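You operate a simulated robot arm through the tools that you are given. There is no shell and no other tool. Be economical: measure what you need, move in short steps, check, and stop when the job is done.

Carry out the task below with a simulated robot arm. There is one attempt and no reset: what you move stays moved.

JOB
Shut the wash tap, cup the nozzle and wind the hose in.
Fine: the reel catch comes off to wind and goes back on after. Set down upright: spray nozzle. Where these are worked on the way, their far stop is far enough and under half their travel is too little: reel catch.

Only the result counts: the job must be done as asked and must still hold three seconds after the hand-in. Knocking over, shifting, dropping, spilling or breaking anything else fails it.

ROBOT AND FRAMES
A 7-joint arm with a two-finger parallel gripper, fixed in place. Base frame: the origin is at the foot of the arm, x ahead of it, y to its left, z up. Lengths are in mm, angles in degrees, forces in N, time in s.
Its first joint turns from -166.0 to 166.0 degrees. Payload 1.57 kg.
The tool frame sits at the grasp point between the pads (the TCP): z along the fingers, y along the line on which they close. The tips reach 30 mm beyond it. Largest opening 80 mm; finger width 17, thickness 12; the body of the gripper, 40 by 82 mm, starts 80 mm behind the TCP.
Orientation is that of the tool frame in the base frame, as a unit quaternion [x, y, z, w]. With the fingers straight down and closing along the base's y, the tool's x points along the base's -x, its y along +y and its z along -z.

CONTROLS
- The arm moves only by the tool move_arm. Its argument "deltas" is a list that holds one entry, the list of rows, each a list of 7 numbers: the closure, from 0 (fully open) to 1 (shut), then the shift along the tool's x, y, z in mm, then the turn, a rotation vector about the tool's x, y, z in degrees. In form: [[[claw, x, y, z, wx, wy, wz], ...]]. A call has 1 to 20 rows; each row shifts and turns the commanded pose from where the row before left it, along the tool's axes as they then stand. Rows are played at 5 a second. More than 50 mm and 8.6 degrees between two rows, or a gripper value outside its range, and nothing of the call is played. Where a pose cannot be reached the arm comes as near as it can. A force on the tool above 40 N (or 10 N above the force at the start of the call, whichever is more), or a blocked arm, ends the call early, and 0.2 s more pass. Each finger travels about 153 mm/s and halts on what it meets, pressing with about 40 N; the grip force reading is that of the motor and also rises with nothing between the fingers. The clock runs only during rows and for 0.2 s after the last one: add rows that do not move to give the fingers time. The reply holds the time, the measured pose of the TCP, the force on the tool along the base axes, the opening and the grip force, in the units named above and with some noise, with the torque about the TCP (base axes, N m) and any sound that the robot's microphone picked up, and new pictures: "show" is both (left out), scene, wrist or none.
- Cameras (640 x 400 px; columns grow to the right, rows downward): "scene" is fixed at [48, 500.7, 1279.5]; the picture's right is [0.03, -1.00, 0.00], its down [-0.51, -0.02, -0.86] and it looks along [0.86, 0.03, -0.51] (base axes); focal length 366 px, centre (320, 200). "wrist" rides on the gripper at [72, -7, -122] in the tool frame; the picture's right is [0.09, 1.00, 0.00], its down [-0.84, 0.08, -0.54] and it looks along [-0.54, 0.05, 0.84] (tool axes); focal length 238 px, centre (320, 200).
- pixel_to_xyz(camera, pixels): for up to 12 pixels [column, row] of the newest picture of that camera ("zoom" is the newest enlarged one), the place [x, y, z] in the base frame of the surface seen there, good to about 3 mm. The clock stands still meanwhile.
- enlarge(camera, box): a new picture of the part [left, top, right, bottom] of that camera's present view, enlarged. The clock stands still meanwhile.
- finish_job(): hands the job in; it is judged then, once.

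Work in short steps. Measure before you move; look again where a grasp or a placing could have gone wrong, and mend it. You have 80 turns and 200 pictures in all, those below and enlarged ones among them. Open the gripper and draw the arm clear of the work before you hand the job in, unless the task says otherwise; then end with one line.

The tools are called after "Request:" by a JSON object that holds its "fn" and its "kwargs". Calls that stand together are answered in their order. move_arm: Moves the arm, as the interface text tells. Its arguments: {"type":"object","properties":{"deltas":{"type":"array"},"show":{"type":"string","enum":["both","scene","wrist","none"]}},"required":["deltas"]} The other tools are called the same way: pixel_to_xyz (camera, pixels) gives the place of the surface under pixels of a picture; enlarge (camera, box) takes an enlarged picture of a part of a camera's view; finish_job () hands the job in.

At the start:

```text
clock: 0.0
tcp_pos: [526.3, 340.5, 1023.9]
orientation: [0.0, 1.0, 0.0, -0.001]
contact_force: [-0.3, 0.3, 0.1]
wrist_torque: [0.05, 0.01, 0.01]
width: 80.0
grip_force: 0.0
```

scene: 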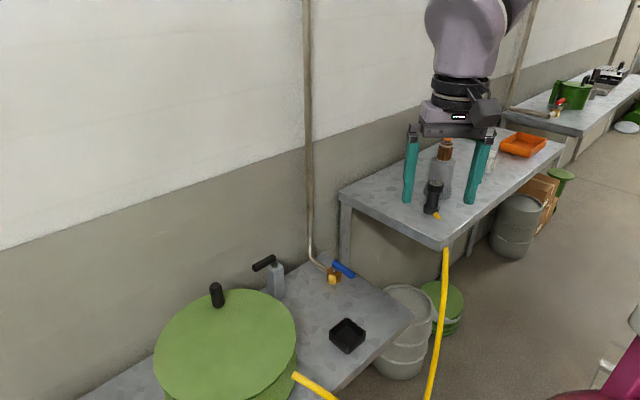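
wrist: 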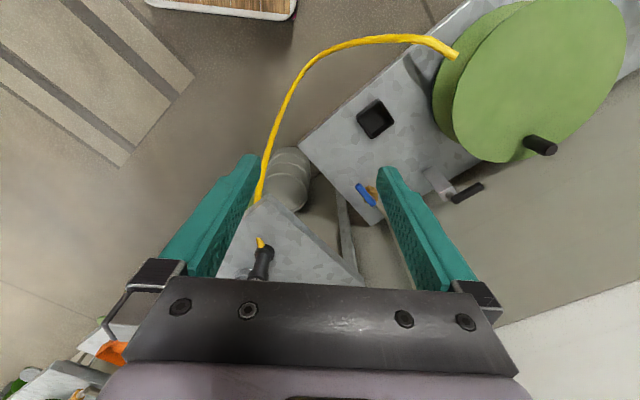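

The scene shows the reel (225,345), a lever with a black grip (270,270), the blue tap lever (343,268), a black cup (347,335) and the nozzle (433,197). I'll enlarge these first.

Request:
{"fn": "enlarge", "kwargs": {"camera": "scene", "box": [140, 230, 420, 400]}}

Request:
{"fn": "enlarge", "kwargs": {"camera": "scene", "box": [380, 110, 540, 260]}}

Request:
{"fn": "enlarge", "kwargs": {"camera": "wrist", "box": [300, 0, 640, 220]}}

Request:
{"fn": "pixel_to_xyz", "kwargs": {"camera": "scene", "pixels": [[217, 288], [225, 345], [265, 262], [278, 285], [343, 268], [333, 275], [347, 340], [347, 322], [435, 187], [431, 208], [300, 380], [380, 310]]}}

Request:
{"fn": "pixel_to_xyz", "kwargs": {"camera": "wrist", "pixels": [[540, 145], [530, 70], [467, 192], [440, 182], [365, 195], [375, 188], [375, 120], [262, 265], [260, 242], [450, 50], [360, 40], [270, 150]]}}

```text
2.29 times, centred on (280, 315) of scene
```

zoom: 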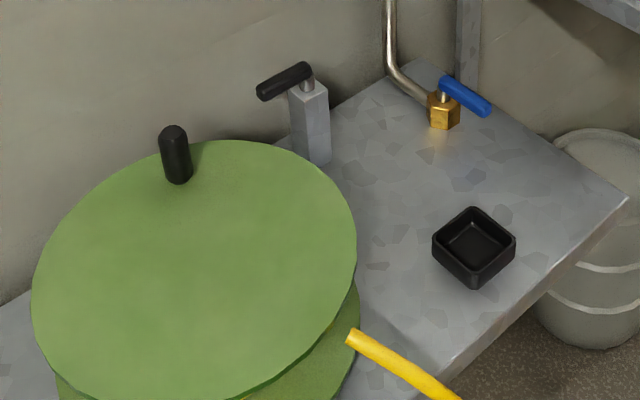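

```text
2.67 times, centred on (460, 185) of scene
```

zoom: 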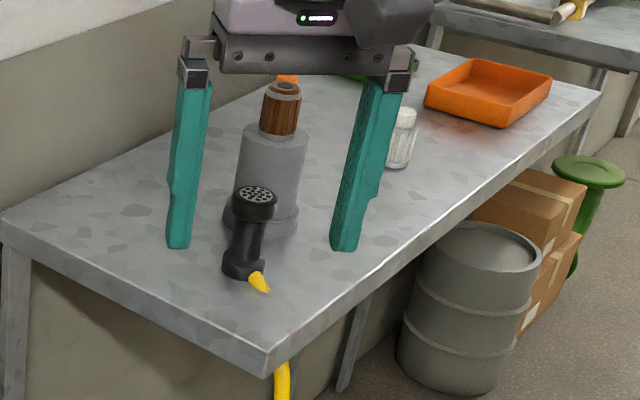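

```text
1.82 times, centred on (470, 110) of wrist
```

zoom: 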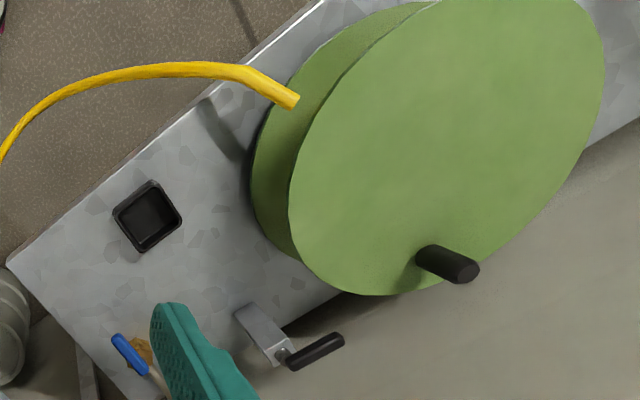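

```text
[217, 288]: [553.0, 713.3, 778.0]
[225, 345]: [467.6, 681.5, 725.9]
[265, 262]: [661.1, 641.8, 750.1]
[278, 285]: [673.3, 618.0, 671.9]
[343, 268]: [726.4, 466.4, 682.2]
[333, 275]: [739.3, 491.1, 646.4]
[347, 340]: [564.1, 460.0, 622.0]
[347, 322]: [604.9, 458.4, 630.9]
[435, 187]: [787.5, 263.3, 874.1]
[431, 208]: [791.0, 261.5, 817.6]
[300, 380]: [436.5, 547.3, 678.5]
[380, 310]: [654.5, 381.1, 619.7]
```

```text
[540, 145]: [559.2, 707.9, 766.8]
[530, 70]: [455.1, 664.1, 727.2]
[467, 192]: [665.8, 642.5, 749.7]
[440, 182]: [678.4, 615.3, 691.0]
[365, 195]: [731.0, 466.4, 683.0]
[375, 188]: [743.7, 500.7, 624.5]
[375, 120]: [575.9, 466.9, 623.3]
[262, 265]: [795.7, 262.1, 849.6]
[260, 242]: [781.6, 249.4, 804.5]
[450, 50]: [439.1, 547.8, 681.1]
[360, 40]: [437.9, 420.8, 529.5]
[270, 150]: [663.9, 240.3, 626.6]
```

The disc looks horizontal with its crank at about (555,710). I'll measure edges and details on the enlarged views.

Request:
{"fn": "enlarge", "kwargs": {"camera": "scene", "box": [240, 240, 380, 360]}}

Request:
{"fn": "pixel_to_xyz", "kwargs": {"camera": "scene", "pixels": [[158, 350], [200, 297], [235, 291], [270, 300], [294, 330], [292, 362], [270, 380], [225, 396], [170, 385], [180, 310], [213, 305], [217, 285]]}}

Request:
{"fn": "enlarge", "kwargs": {"camera": "scene", "box": [410, 160, 470, 230]}}

```text
3.33 times, centred on (310, 300) of scene
```

zoom: 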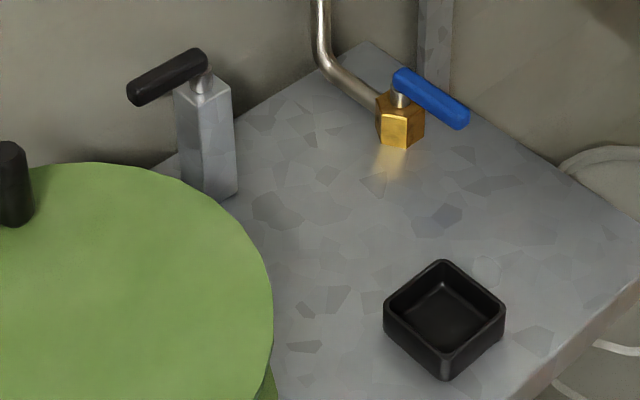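

```text
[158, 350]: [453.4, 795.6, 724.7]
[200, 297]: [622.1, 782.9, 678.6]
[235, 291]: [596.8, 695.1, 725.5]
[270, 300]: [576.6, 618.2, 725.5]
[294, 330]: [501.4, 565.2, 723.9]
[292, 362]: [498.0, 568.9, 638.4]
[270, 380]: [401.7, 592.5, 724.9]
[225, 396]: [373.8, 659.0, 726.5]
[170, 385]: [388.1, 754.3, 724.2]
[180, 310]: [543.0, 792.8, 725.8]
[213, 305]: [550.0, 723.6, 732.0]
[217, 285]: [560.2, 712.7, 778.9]
```

```text
5.71 times, centred on (440, 195) of scene
```

zoom: 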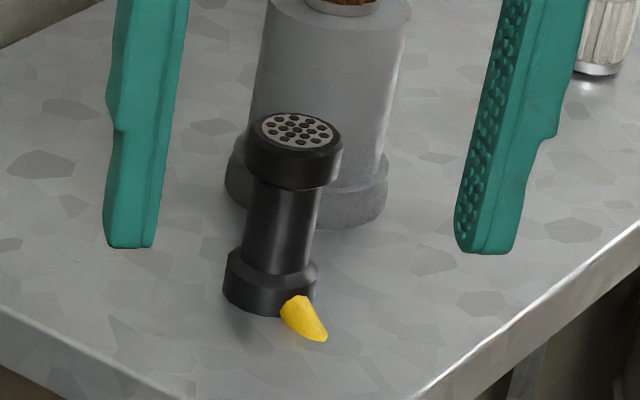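

Next I measure the nozzle on the zoom, then the tap, catch and cup.

Request:
{"fn": "pixel_to_xyz", "kwargs": {"camera": "zoom", "pixels": [[298, 132], [250, 130], [340, 145], [282, 230], [258, 210], [308, 215], [270, 285], [228, 275], [314, 285], [305, 315], [255, 345], [320, 60]]}}

Request:
{"fn": "enlarge", "kwargs": {"camera": "scene", "box": [240, 240, 380, 360]}}

```text
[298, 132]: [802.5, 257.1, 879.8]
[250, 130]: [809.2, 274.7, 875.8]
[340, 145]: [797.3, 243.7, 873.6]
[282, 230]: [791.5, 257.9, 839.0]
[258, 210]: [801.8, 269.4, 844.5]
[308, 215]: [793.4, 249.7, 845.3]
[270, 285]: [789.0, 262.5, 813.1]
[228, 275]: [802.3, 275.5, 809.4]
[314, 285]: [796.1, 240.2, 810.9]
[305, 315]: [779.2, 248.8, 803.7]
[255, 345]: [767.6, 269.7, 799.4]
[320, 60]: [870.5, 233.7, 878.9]
```

```text
3.33 times, centred on (310, 300) of scene
```

zoom: 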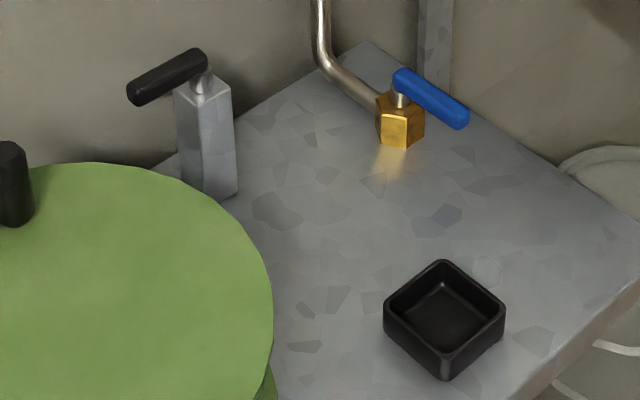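

Request:
{"fn": "pixel_to_xyz", "kwargs": {"camera": "zoom", "pixels": [[136, 92], [165, 70], [195, 55], [203, 85], [212, 102], [205, 180], [402, 76], [435, 95], [462, 115], [399, 98], [398, 130], [350, 80]]}}

Request:
{"fn": "pixel_to_xyz", "kwargs": {"camera": "zoom", "pixels": [[388, 308], [443, 263], [501, 312], [446, 362], [445, 315], [445, 378], [445, 290], [440, 230], [235, 75], [20, 150], [30, 215], [5, 225]]}}

```text
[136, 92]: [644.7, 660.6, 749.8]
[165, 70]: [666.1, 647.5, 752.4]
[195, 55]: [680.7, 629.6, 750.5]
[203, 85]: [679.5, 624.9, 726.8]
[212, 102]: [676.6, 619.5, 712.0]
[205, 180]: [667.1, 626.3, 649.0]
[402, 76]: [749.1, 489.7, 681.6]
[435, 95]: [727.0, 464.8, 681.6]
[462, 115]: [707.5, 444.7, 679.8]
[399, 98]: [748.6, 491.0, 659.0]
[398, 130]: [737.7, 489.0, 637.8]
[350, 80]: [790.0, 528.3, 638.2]
```

```text
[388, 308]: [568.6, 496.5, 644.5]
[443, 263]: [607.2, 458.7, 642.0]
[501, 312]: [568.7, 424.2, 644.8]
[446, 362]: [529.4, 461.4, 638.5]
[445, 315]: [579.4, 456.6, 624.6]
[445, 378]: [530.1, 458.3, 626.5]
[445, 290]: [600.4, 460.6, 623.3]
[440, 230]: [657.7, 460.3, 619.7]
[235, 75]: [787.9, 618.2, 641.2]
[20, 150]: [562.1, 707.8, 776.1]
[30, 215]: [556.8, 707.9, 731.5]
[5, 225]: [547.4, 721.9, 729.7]
```

The tap's lever runs in line with the pipe, from pivot (749,490) to (705,443) at z≈681, so it is open. I'll go above its middle and yaw 45° so the fingers straddle it.

Request:
{"fn": "move_arm", "kwargs": {"deltas": [[[0, -24.1, 14.9, 28, 0, 0, 0], [0, -24.1, 14.9, 28, 0, 0, 0], [0, -24.1, 14.9, 28, 0, 0, 0], [0, -24.1, 14.9, 28, 0, 0, 0], [0, -24.1, 14.9, 28, 0, 0, 0], [0, -24.1, 14.9, 28, 0, 0, 0], [0, -24.1, 14.9, 28, 0, 0, 0], [0, -24.1, 14.9, 28, 0, 0, 0], [0, 0, 0, 0, 0, 0, -7.5], [0, 0, 0, 0, 0, 0, -7.5], [0, 0, 0, 0, 0, 0, -7.5], [0, 0, 0, 0, 0, 0, -7.5], [0, 0, 0, 0, 0, 0, -7.5], [0, 0, 0, 0, 0, 0, -7.5], [0, 0, 0, 0, 0, 0, 0]]]}}

```text
clock: 3.2
tcp_pos: [719.9, 458.5, 800.3]
orientation: [-0.383, 0.924, 0.0, 0.0]
contact_force: [-0.4, 0.0, -1.8]
wrist_torque: [0.02, 0.01, -0.02]
width: 79.9
grip_force: 0.0
```

scene: 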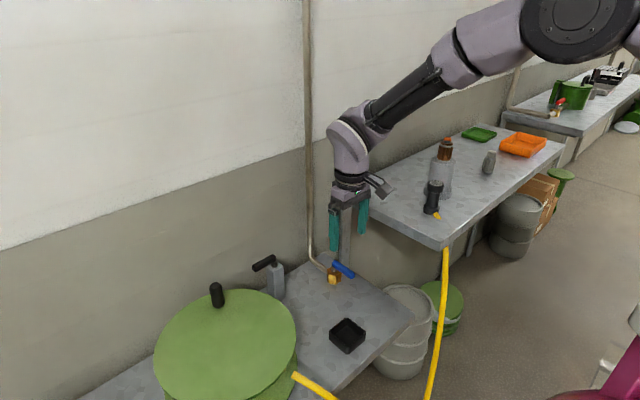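
wrist: 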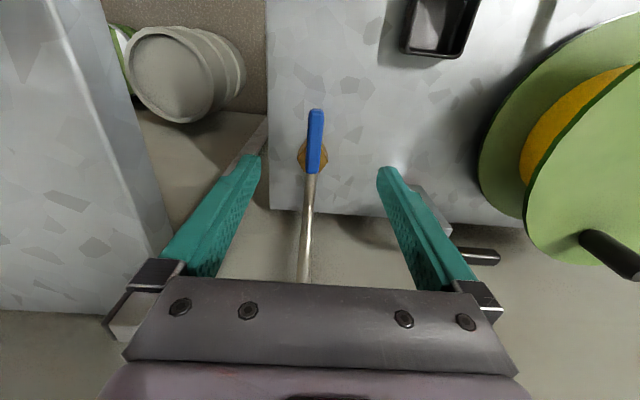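

Aligned with the lever. I'll check the bench-2 edge clearance and the lever position before going down.

Request:
{"fn": "pixel_to_xyz", "kwargs": {"camera": "scene", "pixels": [[375, 212], [400, 225], [440, 247], [446, 146], [440, 192], [434, 185], [490, 160]]}}

Request:
{"fn": "pixel_to_xyz", "kwargs": {"camera": "wrist", "pixels": [[316, 115], [315, 140], [313, 165], [480, 255], [440, 200], [605, 250]]}}

```text
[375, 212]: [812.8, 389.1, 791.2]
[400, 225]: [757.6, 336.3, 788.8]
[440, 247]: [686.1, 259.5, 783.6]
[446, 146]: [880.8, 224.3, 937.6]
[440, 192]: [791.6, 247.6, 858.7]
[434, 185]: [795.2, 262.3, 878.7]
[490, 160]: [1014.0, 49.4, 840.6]
```

```text
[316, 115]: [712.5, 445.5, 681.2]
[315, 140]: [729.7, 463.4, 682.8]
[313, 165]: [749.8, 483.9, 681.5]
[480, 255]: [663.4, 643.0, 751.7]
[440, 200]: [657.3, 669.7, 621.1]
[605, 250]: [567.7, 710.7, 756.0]
```

Clearance to bench 2 is 113 mm. I'll go down to z≈672 and close on the lever.

Request:
{"fn": "move_arm", "kwargs": {"deltas": [[[0, 0, 0, 32, 0, 0, 0], [0, 0, 0, 32, 0, 0, 0], [0, 0, 0, 32, 0, 0, 0], [0, 0, 0, 32, 0, 0, 0], [0, 0, 0, 0, 0, 0, 0], [0.5, 0, 0, 0, 0, 0, 0], [1, 0, 0, 0, 0, 0, 0], [1, 0, 0, 0, 0, 0, 0], [1, 0, 0, 0, 0, 0, 0]]]}}

```text
clock: 5.2
tcp_pos: [721.7, 456.7, 673.2]
orientation: [-0.382, 0.924, -0.001, 0.0]
contact_force: [11.5, -11.5, -2.6]
wrist_torque: [0.06, 0.03, -0.71]
width: 16.8
grip_force: 31.8
```

scene: 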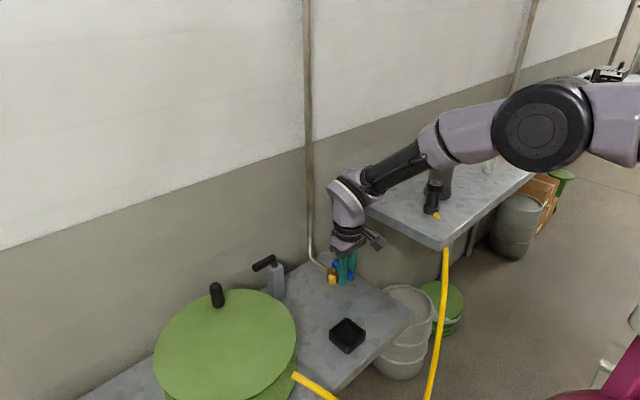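
wrist: 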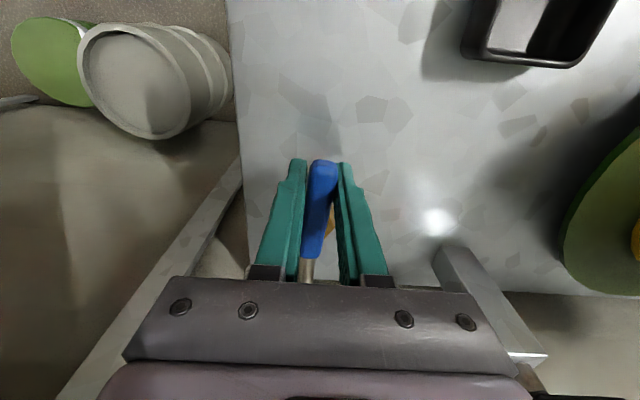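

Gripped (16.8 mm). I'll try turning clockwise seen from above about the pivot, 3 small steps.

Request:
{"fn": "move_arm", "kwargs": {"deltas": [[[1, -0.3, 5.8, 0, 0, 0, 7.5], [1, -0.4, 5.8, 0, 0, 0, 7.5], [1, -0.4, 5.8, 0, 0, 0, 7.5], [1, 0, 0, 0, 0, 0, 0]]], "show": "none"}}

```text
clock: 6.2
tcp_pos: [710.5, 474.0, 672.4]
orientation: [-0.195, 0.981, 0.0, 0.001]
contact_force: [18.3, -6.6, 3.3]
wrist_torque: [0.06, -0.14, -0.52]
width: 17.0
grip_force: 32.6
```

It turns with steady drag (~19 N). I'll continue to the stop.

Request:
{"fn": "move_arm", "kwargs": {"deltas": [[[1, -0.4, 5.8, 0, 0, 0, 7.5], [1, -0.4, 5.8, 0, 0, 0, 7.5], [1, -0.4, 5.8, 0, 0, 0, 7.5], [1, -0.4, 5.8, 0, 0, 0, 7.5], [1, -0.4, 5.8, 0, 0, 0, 7.5], [1, -0.4, 5.8, 0, 0, 0, 7.5], [1, -0.4, 5.8, 0, 0, 0, 7.5], [1, -0.4, 5.8, 0, 0, 0, 7.5], [1, -0.4, 5.8, 0, 0, 0, 7.5], [1, -0.4, 5.8, 0, 0, 0, 5]]]}}

```text
clock: 8.4
tcp_pos: [693.2, 513.9, 678.0]
orientation: [0.424, 0.906, -0.002, -0.002]
contact_force: [-2.2, 3.5, -12.7]
wrist_torque: [0.46, 0.28, 0.21]
width: 18.5
grip_force: 33.3
out of reach, approached as far as the arm can: row 5, 6, 7, 8, 9, 10
```

scene: 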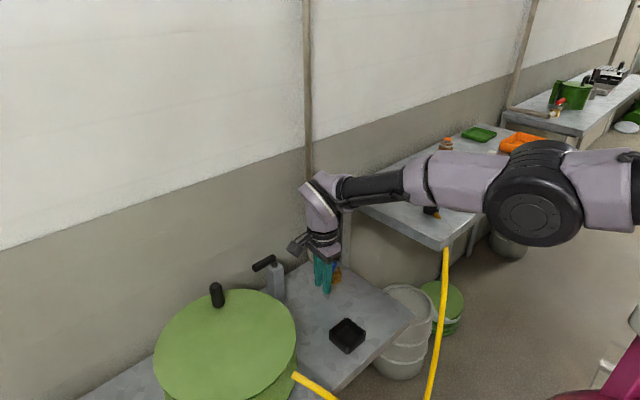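
wrist: 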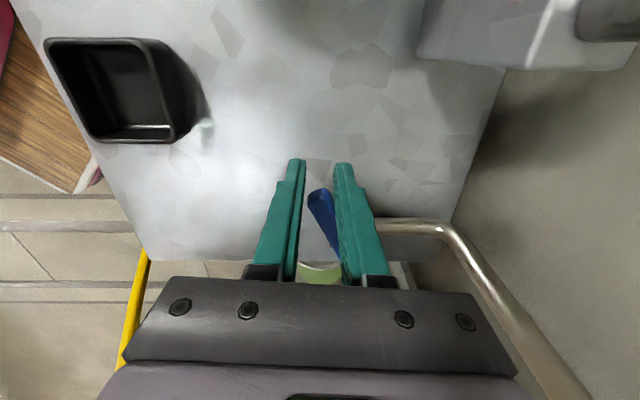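

The arm reached its limit in that yaw and the grip slid towards the lever tip. I'll open, rise, and look at the lever.

Request:
{"fn": "move_arm", "kwargs": {"deltas": [[[0.5, 0, 0, 0, 0, 0, 0], [0, 0, 0, 0, 0, 0, 0], [0, 0, 0, -30, 0, 0, 0], [0, 0, 0, -40, 0, 0, 0], [0, 0, 0, -40, 0, 0, 0], [0, 0, 0, 0, 0, 0, 0]]]}}

Request:
{"fn": "enlarge", "kwargs": {"camera": "scene", "box": [240, 210, 400, 330]}}

```text
clock: 9.8
tcp_pos: [694.2, 515.9, 788.2]
orientation: [0.423, 0.906, 0.0, 0.001]
contact_force: [-0.4, 0.4, -0.4]
wrist_torque: [0.0, 0.02, 0.04]
width: 80.0
grip_force: 0.1
```

scene: 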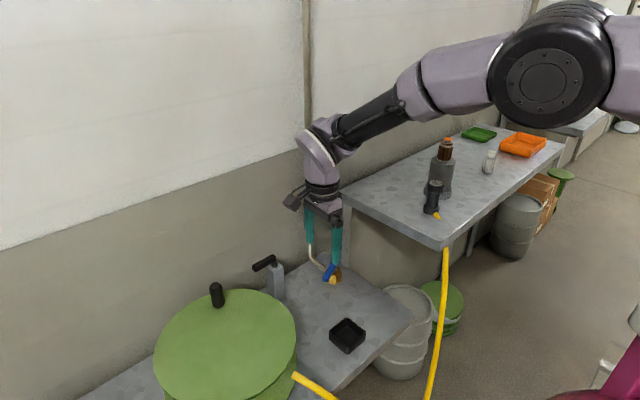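
wrist: 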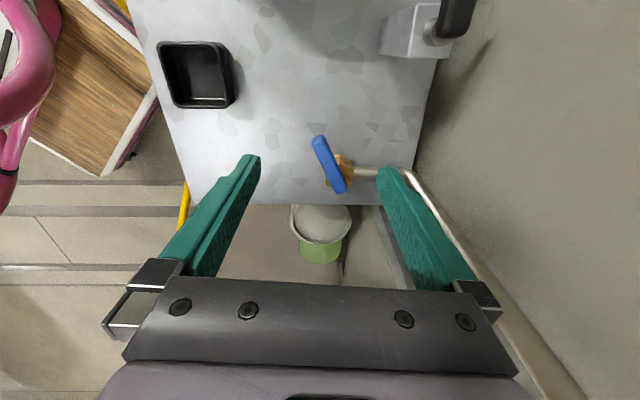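

```text
3.33 times, centred on (320, 270) of scene
```

zoom: 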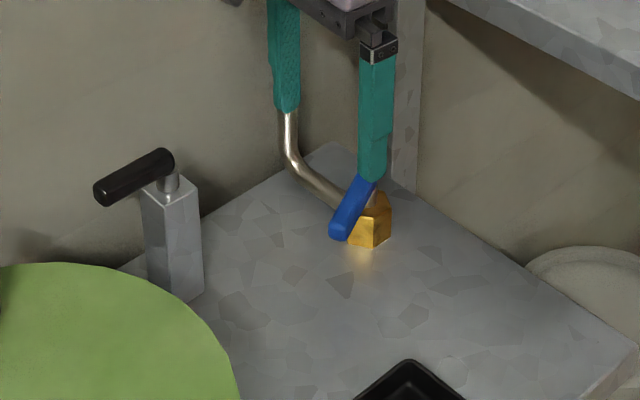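

Request:
{"fn": "pixel_to_xyz", "kwargs": {"camera": "zoom", "pixels": [[337, 230], [350, 208], [365, 187]]}}

Request:
{"fn": "pixel_to_xyz", "kwargs": {"camera": "wrist", "pixels": [[318, 142], [328, 162], [340, 187]]}}

```text
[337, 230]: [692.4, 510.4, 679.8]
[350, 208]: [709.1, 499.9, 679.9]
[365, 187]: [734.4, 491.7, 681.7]
```

```text
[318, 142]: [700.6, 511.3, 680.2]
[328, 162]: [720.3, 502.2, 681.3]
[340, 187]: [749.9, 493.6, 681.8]
```

The lever is at about 160° (needs ~135°, square to the pipe). I'll finish by pushing with closed fingers at a comfortable yaw, from its −y side.

Request:
{"fn": "move_arm", "kwargs": {"deltas": [[[0.5, 0, 0, 0, 0, 0, -7.2], [1, 0, 0, 0, 0, 0, -7.2], [1, 0, 0, 0, 0, 0, -7.2], [1, 0, 0, 0, 0, 0, -7.2], [1, 0, 0, 0, 0, 0, -7.2], [1, 0, 0, 0, 0, 0, -7.2], [1, 0, 0, 0, 0, 0, -6.8], [1, -7, -42, 0, 0, 0, 0], [1, 0, 0, 33, 0, 0, 0], [1, 0, 0, 33, 0, 0, 0], [1, 0, 0, 32, 0, 0, 0], [1, 0, 0, 0, 0, 0, 0]]]}}

```text
clock: 12.4
tcp_pos: [703.1, 473.3, 691.9]
orientation: [0.0, 1.0, 0.0, 0.0]
contact_force: [0.7, 1.6, 0.2]
wrist_torque: [0.01, -0.02, -0.01]
width: 0.0
grip_force: 21.4
```

scene: 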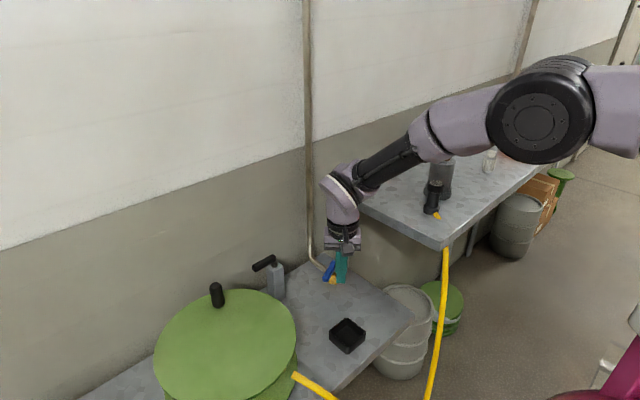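
wrist: 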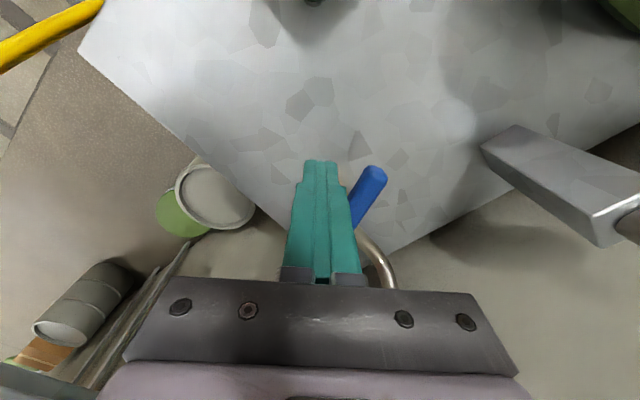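

Fingers are beside the lever. Pushing +y in small rows until the stop.

Request:
{"fn": "move_arm", "kwargs": {"deltas": [[[1, -0.3, 4, 0, 0, 0, 0], [1, -0.3, 4, 0, 0, 0, 0], [1, -0.5, 4, 0, 0, 0, 0], [1, -0.5, 4, 0, 0, 0, 0], [1, -0.8, 4, 0, 0, 0, 0], [1, -1, 4, 0, 0, 0, 0], [1, -1.2, 4, 0, 0, 0, 0], [1, -1.5, 4, 0, 0, 0, 0], [1, -1.8, 4, 0, 0, 0, 0], [1, -2, 4, 0, 0, 0, 0], [1, -2, 3, 0, 0, 0, 0]]]}}

```text
clock: 14.8
tcp_pos: [709.2, 507.6, 691.9]
orientation: [0.0, 1.0, 0.0, 0.0]
contact_force: [-14.0, -20.6, 9.1]
wrist_torque: [-0.3, 0.19, -0.03]
width: 0.2
grip_force: 21.3
out of reach, approached as far as the arm can: row 10, 11
```

scene: 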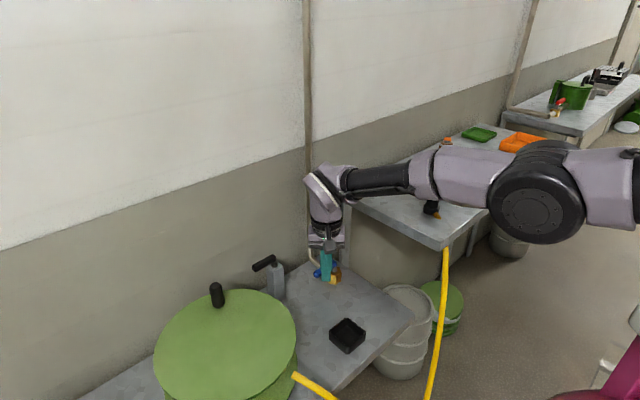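
wrist: 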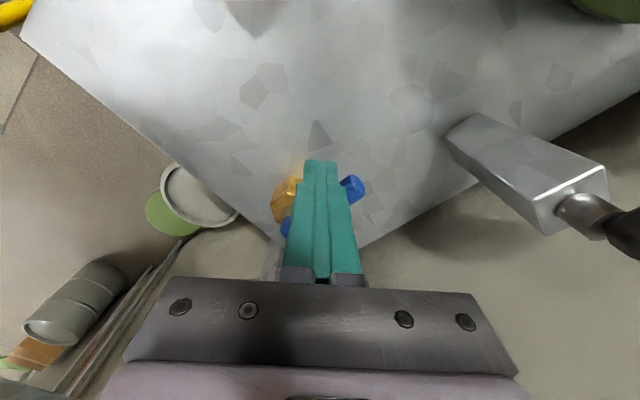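

Force built to 25 N and the lever seems past the square. I'll back off, rise, and measure it.

Request:
{"fn": "move_arm", "kwargs": {"deltas": [[[1, 5, -15, 0, 0, 0, 0], [1, 5, -15, 0, 0, 0, 0], [1, 0, 0, -35, 0, 0, 0], [1, 0, 0, -35, 0, 0, 0], [1, 0, 0, -35, 0, 0, 0], [0.5, 40, -20, 0, 0, 0, 0], [0, 40, -20, 0, 0, 0, 0], [0, 0, 0, 0, 0, 0, 0]]]}}

Request:
{"fn": "enlarge", "kwargs": {"camera": "scene", "box": [240, 210, 400, 330]}}

Request:
{"fn": "pixel_to_xyz", "kwargs": {"camera": "zoom", "pixels": [[337, 195], [350, 190], [365, 185]]}}

```text
clock: 15.7
tcp_pos: [716.4, 502.3, 707.3]
orientation: [0.003, 1.0, -0.007, -0.008]
contact_force: [-3.3, -4.3, 2.9]
wrist_torque: [-0.08, 0.04, 0.0]
width: 0.0
grip_force: 20.4
out of reach, approached as far as the arm can: row 1, 2, 3, 4
stopped in row 4: the force on the tool passed its limit at 55 N (the readings are from after the stop); the commanded pose is now the measured one
```

scene: 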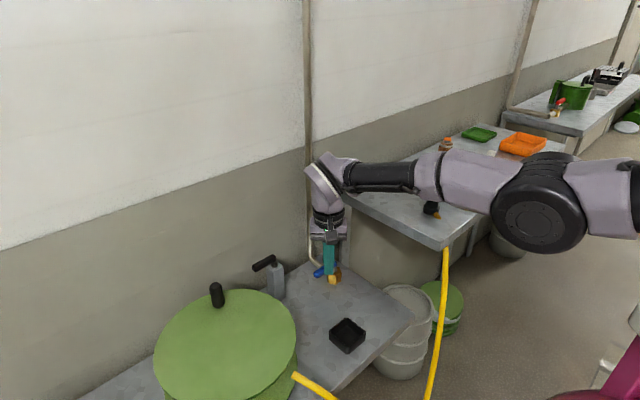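
wrist: 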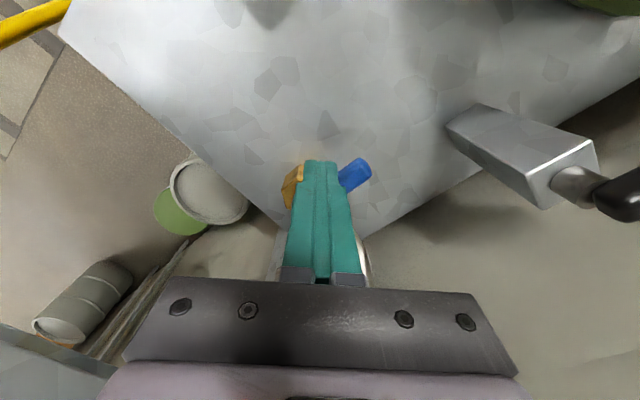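

```text
3.33 times, centred on (320, 270) of scene
```

zoom: 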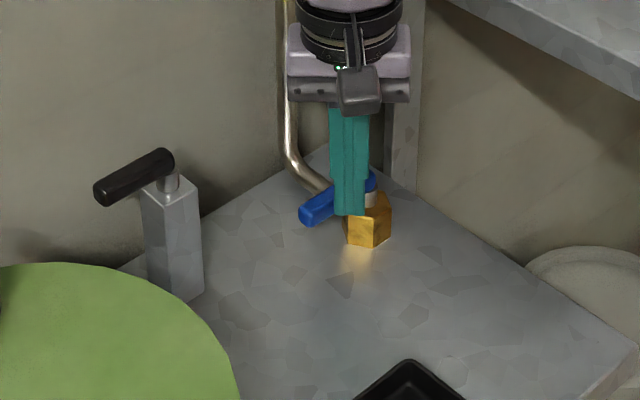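

```text
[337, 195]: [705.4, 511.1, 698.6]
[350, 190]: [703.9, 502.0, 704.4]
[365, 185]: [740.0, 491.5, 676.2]
```

The arm is stuck near an awkward limit; the command is now reset to the measured pose. Rising straight up in small steps.

Request:
{"fn": "move_arm", "kwargs": {"deltas": [[[1, 0, 0, -10, 0, 0, 0], [1, 0, 0, -15, 0, 0, 0], [1, 0, 0, -25, 0, 0, 0], [1, 0, 0, -30, 0, 0, 0], [1, 20, -15, -10, 0, 0, 0], [1, 40, -25, 0, 0, 0, 0], [1, 0, 0, 0, 0, 0, 0]]], "show": "both"}}

Request:
{"fn": "enlarge", "kwargs": {"camera": "scene", "box": [240, 210, 400, 330]}}

```text
clock: 17.3
tcp_pos: [708.6, 531.2, 778.6]
orientation: [0.001, 1.0, -0.01, -0.01]
contact_force: [-0.4, -0.2, -0.6]
wrist_torque: [0.02, 0.0, 0.0]
width: 0.0
grip_force: 21.8
out of reach, approached as far as the arm can: row 2, 3, 4, 5, 6
```

scene: 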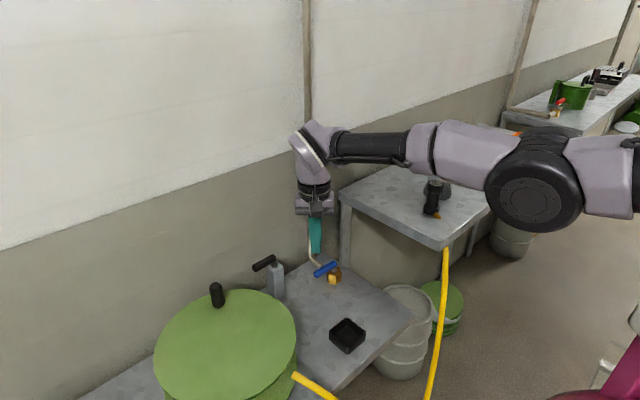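
wrist: 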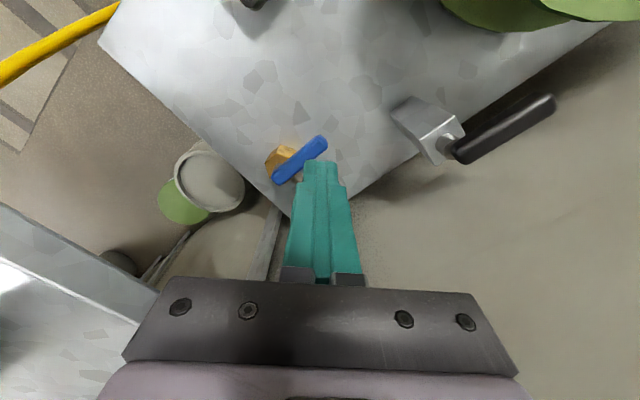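

```text
3.33 times, centred on (320, 270) of scene
```

zoom: 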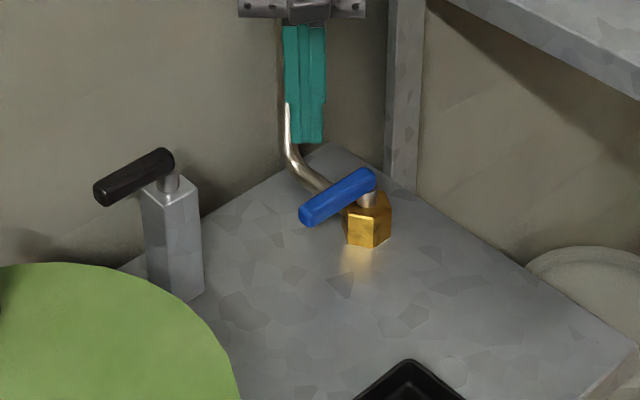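

The blue lever now lies square to the pipe, so the tap is shut. The arm lags its command, so I'll hold still a moment and see where it settles.

Request:
{"fn": "move_arm", "kwargs": {"deltas": [[[1, 0, 0, 0, 0, 0, 0], [1, 0, 0, 0, 0, 0, 0], [1, 0, 0, 0, 0, 0, 0]]], "show": "none"}}

Request:
{"fn": "pixel_to_xyz", "kwargs": {"camera": "zoom", "pixels": [[305, 215], [338, 193], [367, 175]]}}

```text
clock: 18.1
tcp_pos: [708.2, 530.7, 777.8]
orientation: [0.001, 1.0, -0.01, -0.011]
contact_force: [0.0, -0.7, 1.0]
wrist_torque: [0.05, -0.04, 0.0]
width: 0.0
grip_force: 20.7
```

```text
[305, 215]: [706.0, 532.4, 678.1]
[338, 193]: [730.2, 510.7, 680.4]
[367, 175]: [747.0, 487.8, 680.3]
```

Tap lever is at ~133°, a full quarter turn. Now a small probing move back toward the robot.

Request:
{"fn": "move_arm", "kwargs": {"deltas": [[[1, 10, -5, 0, 0, 0, 0], [1, 0, 0, 0, 0, 0, 0]]], "show": "none"}}

```text
clock: 18.7
tcp_pos: [704.2, 533.6, 776.5]
orientation: [0.002, 1.0, -0.009, -0.009]
contact_force: [0.0, -0.4, -0.1]
wrist_torque: [0.0, 0.01, -0.03]
width: 0.2
grip_force: 21.5
out of reach, approached as far as the arm can: row 1
```

Still limited. I'll probe a counter-clockwise yaw plus rising to free the wrist joint.

Request:
{"fn": "move_arm", "kwargs": {"deltas": [[[1, 0, 0, 0, 0, 0, -6], [1, 0, 0, 0, 0, 0, -6], [1, 0, 0, 0, 0, 0, 0]]], "show": "none"}}

Request:
{"fn": "move_arm", "kwargs": {"deltas": [[[1, 0, 0, -15, 0, 0, 0], [1, 0, 0, -15, 0, 0, 0], [1, 0, 0, 0, 0, 0, 0]]], "show": "scene"}}

```text
clock: 19.5
tcp_pos: [707.2, 533.5, 775.9]
orientation: [-0.103, 0.995, -0.007, -0.01]
contact_force: [-0.4, -0.1, 0.2]
wrist_torque: [-0.04, 0.0, 0.0]
width: 0.0
grip_force: 21.2
```

```text
clock: 20.3
tcp_pos: [710.0, 538.0, 805.6]
orientation: [-0.103, 0.995, -0.008, -0.01]
contact_force: [-0.7, 0.2, 0.3]
wrist_torque: [0.02, -0.04, -0.02]
width: 0.1
grip_force: 21.5
out of reach, approached as far as the arm can: row 2
```

scene: 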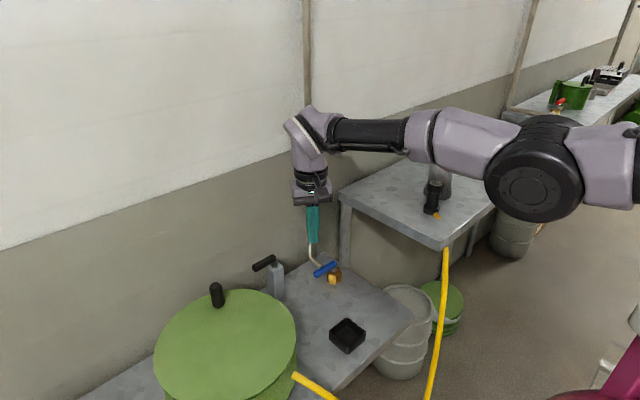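

Yawing frees it. I'll yaw further counter-clockwise, then pull back toward the base and up.

Request:
{"fn": "move_arm", "kwargs": {"deltas": [[[1, 0, 0, 0, 0, 0, -8], [1, 0, 0, 0, 0, 0, -8], [1, 0, 0, 0, 0, 0, -8], [1, 0, 0, 0, 0, 0, -8], [1, 0, 0, -15, 0, 0, 0], [1, 0, 0, -15, 0, 0, 0], [1, 0, 0, 0, 0, 0, 0]]], "show": "none"}}

Request:
{"fn": "move_arm", "kwargs": {"deltas": [[[1, 20, 0, -10, 0, 0, 0], [1, 20, 0, -10, 0, 0, 0], [1, 20, 0, -10, 0, 0, 0], [1, 0, 0, 0, 0, 0, 0]]], "show": "scene"}}

```text
clock: 21.9
tcp_pos: [714.0, 541.5, 834.5]
orientation: [-0.373, 0.928, -0.004, -0.012]
contact_force: [0.2, 1.2, 0.1]
wrist_torque: [0.0, -0.02, -0.02]
width: 0.0
grip_force: 21.4
out of reach, approached as far as the arm can: row 5
```

```text
clock: 22.9
tcp_pos: [706.4, 549.8, 856.5]
orientation: [-0.373, 0.928, -0.004, -0.012]
contact_force: [-0.1, -0.3, -0.4]
wrist_torque: [-0.02, 0.02, 0.01]
width: 0.0
grip_force: 22.2
out of reach, approached as far as the arm can: row 1, 2, 3
```

scene: 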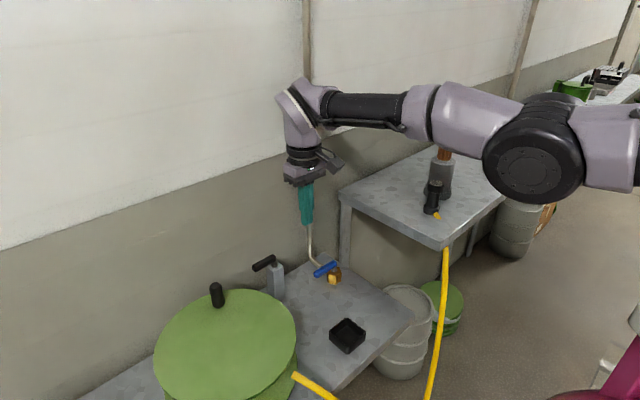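

Retracting radially is refused at this posture. I'll test which directions are free, starting with base −y.

Request:
{"fn": "move_arm", "kwargs": {"deltas": [[[1, 7, -7, 0, 0, 0, 0], [1, 7, -7, 0, 0, 0, 0], [1, 0, 0, 0, 0, 0, 0]]], "show": "none"}}

Request:
{"fn": "move_arm", "kwargs": {"deltas": [[[1, -7, -7, 0, 0, 0, 0], [1, -7, -7, 0, 0, 0, 0], [1, 0, 0, 0, 0, 0, 0]]], "show": "none"}}

Request:
{"fn": "move_arm", "kwargs": {"deltas": [[[1, 0, 0, 0, 0, 0, -8], [1, 0, 0, 0, 0, 0, -8], [1, 0, 0, 0, 0, 0, -8], [1, 0, 0, 0, 0, 0, 0]]], "show": "none"}}

```text
clock: 23.7
tcp_pos: [717.2, 542.3, 855.9]
orientation: [-0.373, 0.928, -0.004, -0.011]
contact_force: [0.5, -0.5, -0.3]
wrist_torque: [-0.02, 0.0, 0.03]
width: 0.1
grip_force: 20.8
out of reach, approached as far as the arm can: row 1, 2
```

```text
clock: 24.5
tcp_pos: [726.7, 537.0, 855.0]
orientation: [-0.373, 0.928, -0.005, -0.012]
contact_force: [0.0, -0.3, -0.2]
wrist_torque: [0.02, 0.02, 0.05]
width: 0.2
grip_force: 21.2
out of reach, approached as far as the arm can: row 1, 2
```

```text
clock: 25.5
tcp_pos: [725.6, 537.2, 856.3]
orientation: [-0.558, 0.829, -0.002, -0.013]
contact_force: [-0.5, 0.1, -0.3]
wrist_torque: [-0.01, 0.01, 0.0]
width: 0.2
grip_force: 21.1
```

Motion is confined to a sphere, which suggests the elbow is straight or at a stop. I'll measure the arm's own joints in the picture.

Request:
{"fn": "move_arm", "kwargs": {"deltas": [[[1, 0, 0, 0, 0, 0, 0]]], "show": "scene"}}

Request:
{"fn": "pixel_to_xyz", "kwargs": {"camera": "scene", "pixels": [[530, 165], [460, 125], [410, 115], [370, 115], [330, 105], [300, 105], [605, 160], [630, 150], [490, 155], [305, 130]]}}

```text
clock: 25.9
tcp_pos: [726.0, 537.2, 856.3]
orientation: [-0.557, 0.83, -0.001, -0.011]
contact_force: [-0.2, -0.5, 0.4]
wrist_torque: [-0.01, 0.02, 0.02]
width: 0.0
grip_force: 21.8
```

scene: 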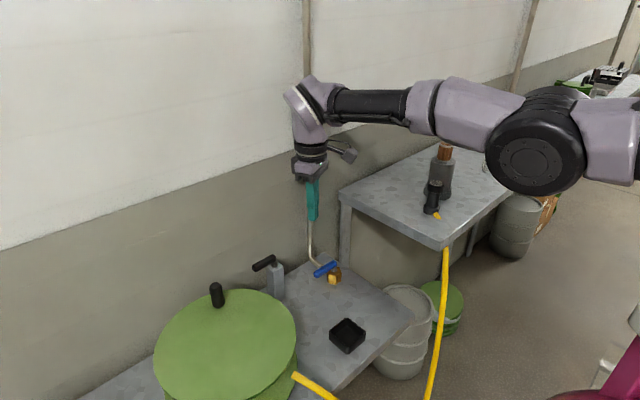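

```text
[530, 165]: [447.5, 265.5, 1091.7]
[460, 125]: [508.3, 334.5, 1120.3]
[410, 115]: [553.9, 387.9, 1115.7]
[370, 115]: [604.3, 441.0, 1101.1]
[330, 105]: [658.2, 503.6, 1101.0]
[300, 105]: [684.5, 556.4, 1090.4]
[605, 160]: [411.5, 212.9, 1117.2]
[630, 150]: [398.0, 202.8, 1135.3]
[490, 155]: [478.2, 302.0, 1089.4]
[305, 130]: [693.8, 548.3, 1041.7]
```

The elbow is essentially straight (shoulder, elbow and wrist in line at z≈1100): I'm at full reach. From this slightly different spot I'll try a large inward step.

Request:
{"fn": "move_arm", "kwargs": {"deltas": [[[1, -14, 28, 30, 0, 0, 0], [1, -14, 28, 30, 0, 0, 0], [1, 0, 0, 0, 0, 0, 0]]], "show": "none"}}

```text
clock: 26.7
tcp_pos: [669.6, 570.0, 806.7]
orientation: [-0.557, 0.83, -0.002, -0.012]
contact_force: [-0.1, -0.2, 0.0]
wrist_torque: [0.04, 0.01, -0.01]
width: 0.0
grip_force: 21.7
out of reach, approached as far as the arm can: row 1, 2
```

I mis-signed that one (it went tangential). Now a true inward step: tool (+34,+20).

Request:
{"fn": "move_arm", "kwargs": {"deltas": [[[1, 40, 24, 0, 0, 0, 0], [1, 40, 24, 0, 0, 0, 0], [1, 40, 24, 0, 0, 0, 0], [1, 0, 0, 0, 0, 0, 0]]], "show": "none"}}

```text
clock: 27.7
tcp_pos: [624.8, 590.8, 784.4]
orientation: [-0.558, 0.829, -0.003, -0.014]
contact_force: [0.2, 0.7, -0.9]
wrist_torque: [0.0, 0.01, 0.04]
width: 0.0
grip_force: 21.8
out of reach, approached as far as the arm can: row 1, 2, 3
```

I'll command a straight path toward the known good starting region (up and inward) and watch whether it follows.

Request:
{"fn": "move_arm", "kwargs": {"deltas": [[[1, 27, 0, -24, 0, 0, 0], [1, 27, 0, -24, 0, 0, 0], [1, 27, 0, -24, 0, 0, 0], [1, 27, 0, -24, 0, 0, 0], [1, 27, 0, -24, 0, 0, 0], [1, 27, 0, -24, 0, 0, 0], [1, 0, 0, 0, 0, 0, 0]]], "show": "scene"}}

Request:
{"fn": "pixel_to_xyz", "kwargs": {"camera": "scene", "pixels": [[530, 165], [460, 125], [410, 115], [620, 150]]}}

```text
clock: 29.3
tcp_pos: [655.5, 592.9, 907.1]
orientation: [-0.557, 0.83, -0.002, -0.012]
contact_force: [0.1, -0.2, 0.4]
wrist_torque: [-0.03, 0.0, -0.01]
width: 0.1
grip_force: 21.1
out of reach, approached as far as the arm can: row 1, 2, 3, 4, 5, 6
```

scene: 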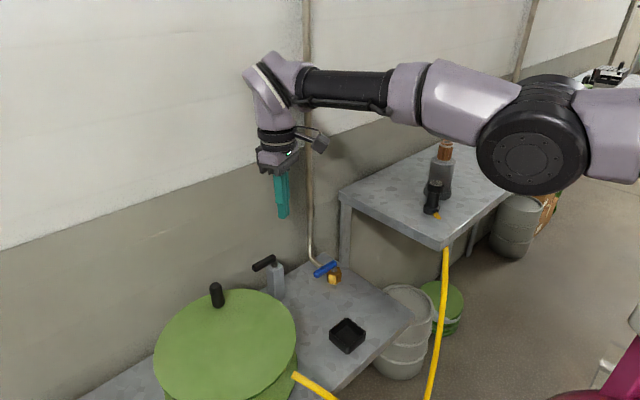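

```text
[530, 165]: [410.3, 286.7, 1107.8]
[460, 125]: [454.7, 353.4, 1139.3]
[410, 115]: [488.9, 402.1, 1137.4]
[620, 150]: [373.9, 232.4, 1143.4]
```

Elbow bend is small and the wrist bend looks near a limit. I'll tilt the fingers outward ~16° (about the wrist) to relieve it, then test retracting.

Request:
{"fn": "move_arm", "kwargs": {"deltas": [[[1, -15, -5, 0, 1.2, -3.8, 0], [1, -15, -5, 0, 1.2, -3.8, 0], [1, -15, -5, 0, 1.2, -3.8, 0], [1, -15, -5, 0, 1.2, -3.8, 0], [1, 0, 0, 0, 0, 0, 0]]], "show": "none"}}

Request:
{"fn": "move_arm", "kwargs": {"deltas": [[[1, 25, 12, 0, 0, 0, 0], [1, 25, 12, 0, 0, 0, 0], [1, 0, 0, 0, 0, 0, 0]]], "show": "scene"}}

```text
clock: 30.5
tcp_pos: [696.0, 640.5, 911.7]
orientation: [-0.553, 0.823, 0.038, 0.122]
contact_force: [-0.6, -0.5, -0.2]
wrist_torque: [-0.03, 0.01, 0.02]
width: 0.2
grip_force: 21.5
```

```text
clock: 31.3
tcp_pos: [686.3, 633.6, 895.6]
orientation: [-0.548, 0.826, 0.034, 0.123]
contact_force: [-0.4, 1.2, -1.1]
wrist_torque: [0.03, 0.0, 0.01]
width: 0.0
grip_force: 20.9
out of reach, approached as far as the arm can: row 1, 2
```

scene: 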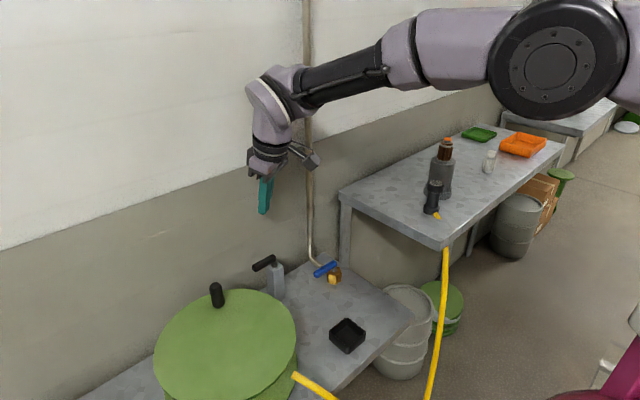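

The elbow has lifted — that's the good branch. Continue inward.

Request:
{"fn": "move_arm", "kwargs": {"deltas": [[[1, 20, 10, 0, 0, 0, 0], [1, 20, 10, 0, 0, 0, 0], [1, 20, 10, 0, 0, 0, 0], [1, 0, 0, 0, 0, 0, 0]]], "show": "none"}}

```text
clock: 32.3
tcp_pos: [619.0, 580.3, 879.7]
orientation: [-0.553, 0.824, 0.037, 0.122]
contact_force: [-0.1, 0.3, 0.2]
wrist_torque: [-0.02, -0.03, 0.01]
width: 0.0
grip_force: 21.0
```

Free again. Undo the tilt while retracting the same amount.

Request:
{"fn": "move_arm", "kwargs": {"deltas": [[[0.5, 15, 5, 0, -1.2, 3.8, 0], [0, 15, 5, 0, -1.2, 3.8, 0], [0, 15, 5, 0, -1.2, 3.8, 0], [0, 15, 5, 0, -1.2, 3.8, 0], [0, 0, 0, 0, 0, 0, 0]]], "show": "scene"}}

```text
clock: 33.5
tcp_pos: [579.3, 534.5, 870.8]
orientation: [-0.558, 0.829, -0.002, -0.011]
contact_force: [0.8, 0.1, 0.5]
wrist_torque: [0.02, 0.0, -0.01]
width: 79.7
grip_force: 0.0
```

scene: 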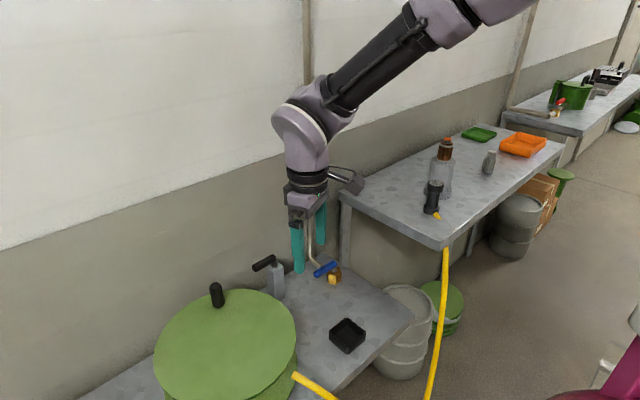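

Recovered. For far items I'll tilt the tool outward from now on. Now I fix the small tilt, yaw back to 0, and head toward the nozzle, staying high.

Request:
{"fn": "move_arm", "kwargs": {"deltas": [[[0, 0, 0, -10, 0.4, -1.2, 0], [0, 0, 0, -10, 0, 0, 8.5], [0, 0, 0, -10, 0, 0, 8.5], [0, 0, 0, -10, 0, 0, 8.5], [0, 0, 0, -10, 0, 0, 8.5], [0, 0, 0, -10, 0, 0, 8.5], [0, 0, 0, -10, 0, 0, 8.5], [0, 0, 0, -10, 0, 0, 8.5], [0, 0, 0, -9, 0, 0, 8.3], [0, -20.1, -29.3, 0, 0, 0, 0], [0, -20.1, -29.3, 0, 0, 0, 0], [0, -20.1, -29.3, 0, 0, 0, 0], [0, -20.1, -29.3, 0, 0, 0, 0], [0, -20.1, -29.3, 0, 0, 0, 0], [0, -20.1, -29.3, 0, 0, 0, 0], [0, -20.1, -29.3, 0, 0, 0, 0], [0, -20.1, -29.3, 0, 0, 0, 0], [0, 0, 0, 0, 0, 0, 0]]]}}

```text
clock: 37.3
tcp_pos: [739.4, 300.9, 959.1]
orientation: [0.0, 1.0, 0.002, -0.001]
contact_force: [-0.7, -0.3, 0.3]
wrist_torque: [-0.02, -0.01, 0.04]
width: 79.7
grip_force: 0.1
```

scene: 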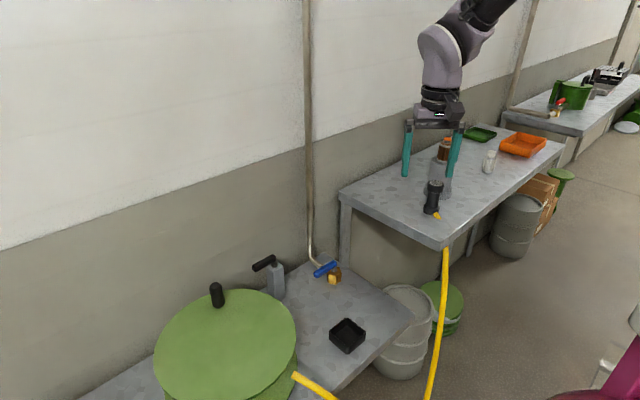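
wrist: 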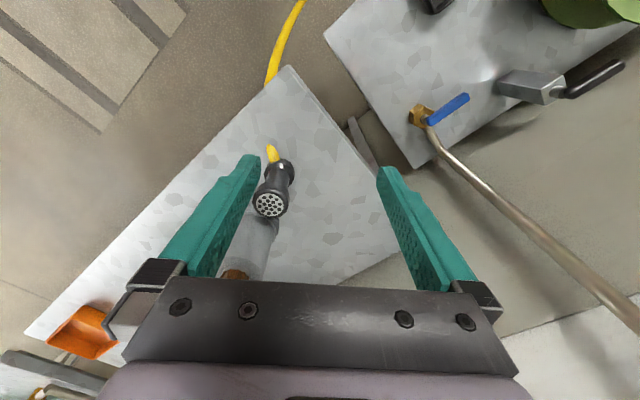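

Nozzle is seen at (271,205). Measuring its head and base from here.

Request:
{"fn": "enlarge", "kwargs": {"camera": "wrist", "box": [230, 130, 330, 290]}}

Request:
{"fn": "pixel_to_xyz", "kwargs": {"camera": "wrist", "pixels": [[271, 205], [259, 205], [283, 205], [271, 214], [270, 195], [286, 165], [281, 185], [270, 150], [235, 275], [250, 245], [268, 225]]}}

```text
2.50 times, centred on (280, 210) of wrist
```

zoom: 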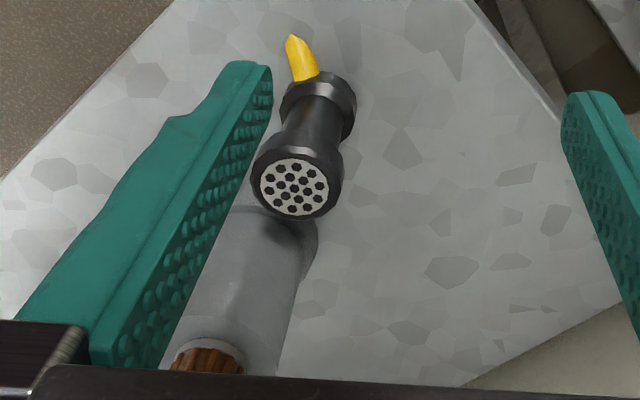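

```text
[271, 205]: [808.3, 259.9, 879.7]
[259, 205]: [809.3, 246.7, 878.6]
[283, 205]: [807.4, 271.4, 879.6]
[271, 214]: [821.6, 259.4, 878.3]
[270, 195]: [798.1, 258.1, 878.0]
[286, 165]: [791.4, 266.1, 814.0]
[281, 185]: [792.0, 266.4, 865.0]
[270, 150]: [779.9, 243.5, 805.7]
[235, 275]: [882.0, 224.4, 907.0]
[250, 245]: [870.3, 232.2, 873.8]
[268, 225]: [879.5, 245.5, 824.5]
```

Axis at about (807,259), head z 855–880. I move over it, descend to z≈862 and close.

Request:
{"fn": "move_arm", "kwargs": {"deltas": [[[0, -33.8, -21, 0, 0, 0, 0], [0, -33.8, -21, 0, 0, 0, 0], [0, 0, 0, 24, 0, 0, 0], [0, 0, 0, 24, 0, 0, 0], [0, 0, 0, 24, 0, 0, 0], [0, 0, 0, 25, 0, 0, 0], [0, 0, 0, 0, 0, 0, 0], [0.4, 0, 0, 0, 0, 0, 0], [0.55, 0, 0, 0, 0, 0, 0], [1, 0, 0, 0, 0, 0, 0], [1, 0, 0, 0, 0, 0, 0]]]}}

```text
clock: 39.7
tcp_pos: [807.8, 258.0, 861.5]
orientation: [0.0, 1.0, 0.002, -0.002]
contact_force: [-1.2, 0.4, 0.3]
wrist_torque: [0.0, -0.02, 0.0]
width: 37.0
grip_force: 39.7
```

scene: 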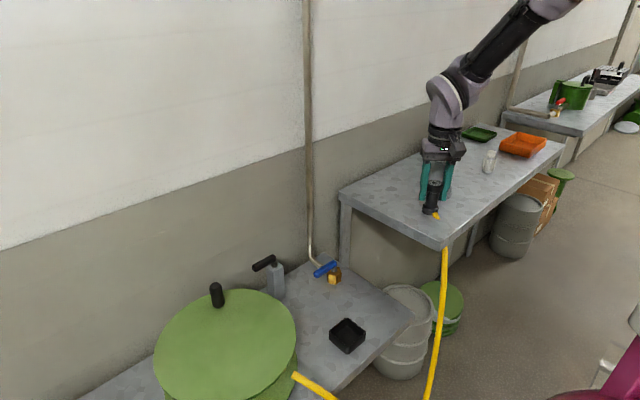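
wrist: 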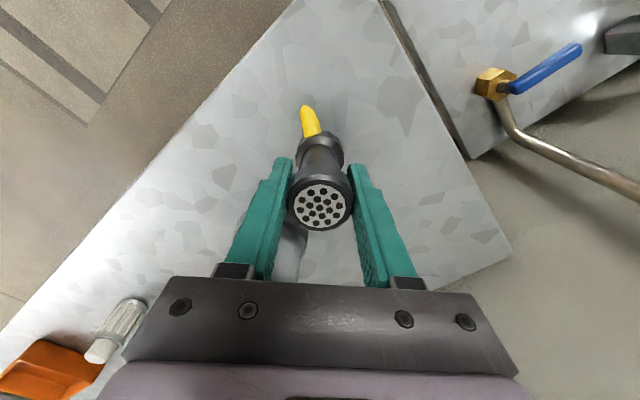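

Gripped at 37 mm. Lifting slowly by 60 mm to check.

Request:
{"fn": "move_arm", "kwargs": {"deltas": [[[1, 0, 0, -10, 0, 0, 0], [1, 0, 0, -20, 0, 0, 0], [1, 0, 0, -30, 0, 0, 0], [1, 0, 0, 0, 0, 0, 0]]]}}

```text
clock: 40.7
tcp_pos: [808.5, 258.8, 921.1]
orientation: [0.0, 1.0, 0.001, -0.001]
contact_force: [0.2, 0.0, -0.6]
wrist_torque: [0.01, 0.01, 0.03]
width: 36.6
grip_force: 40.3
```

scene: 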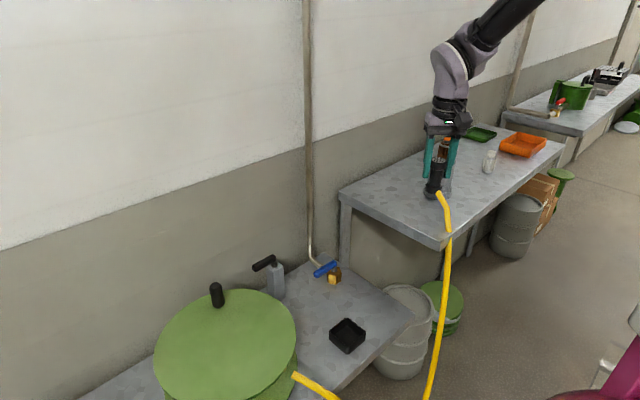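
wrist: 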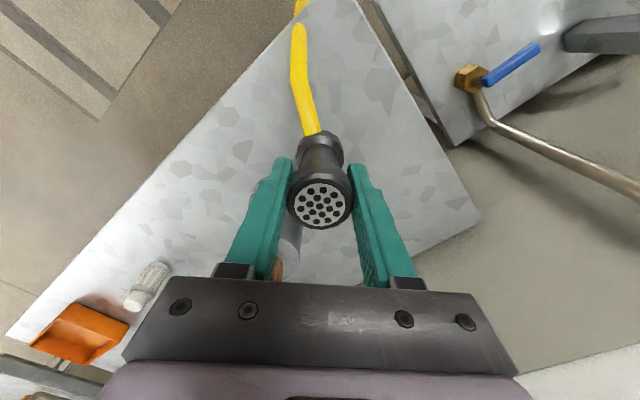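

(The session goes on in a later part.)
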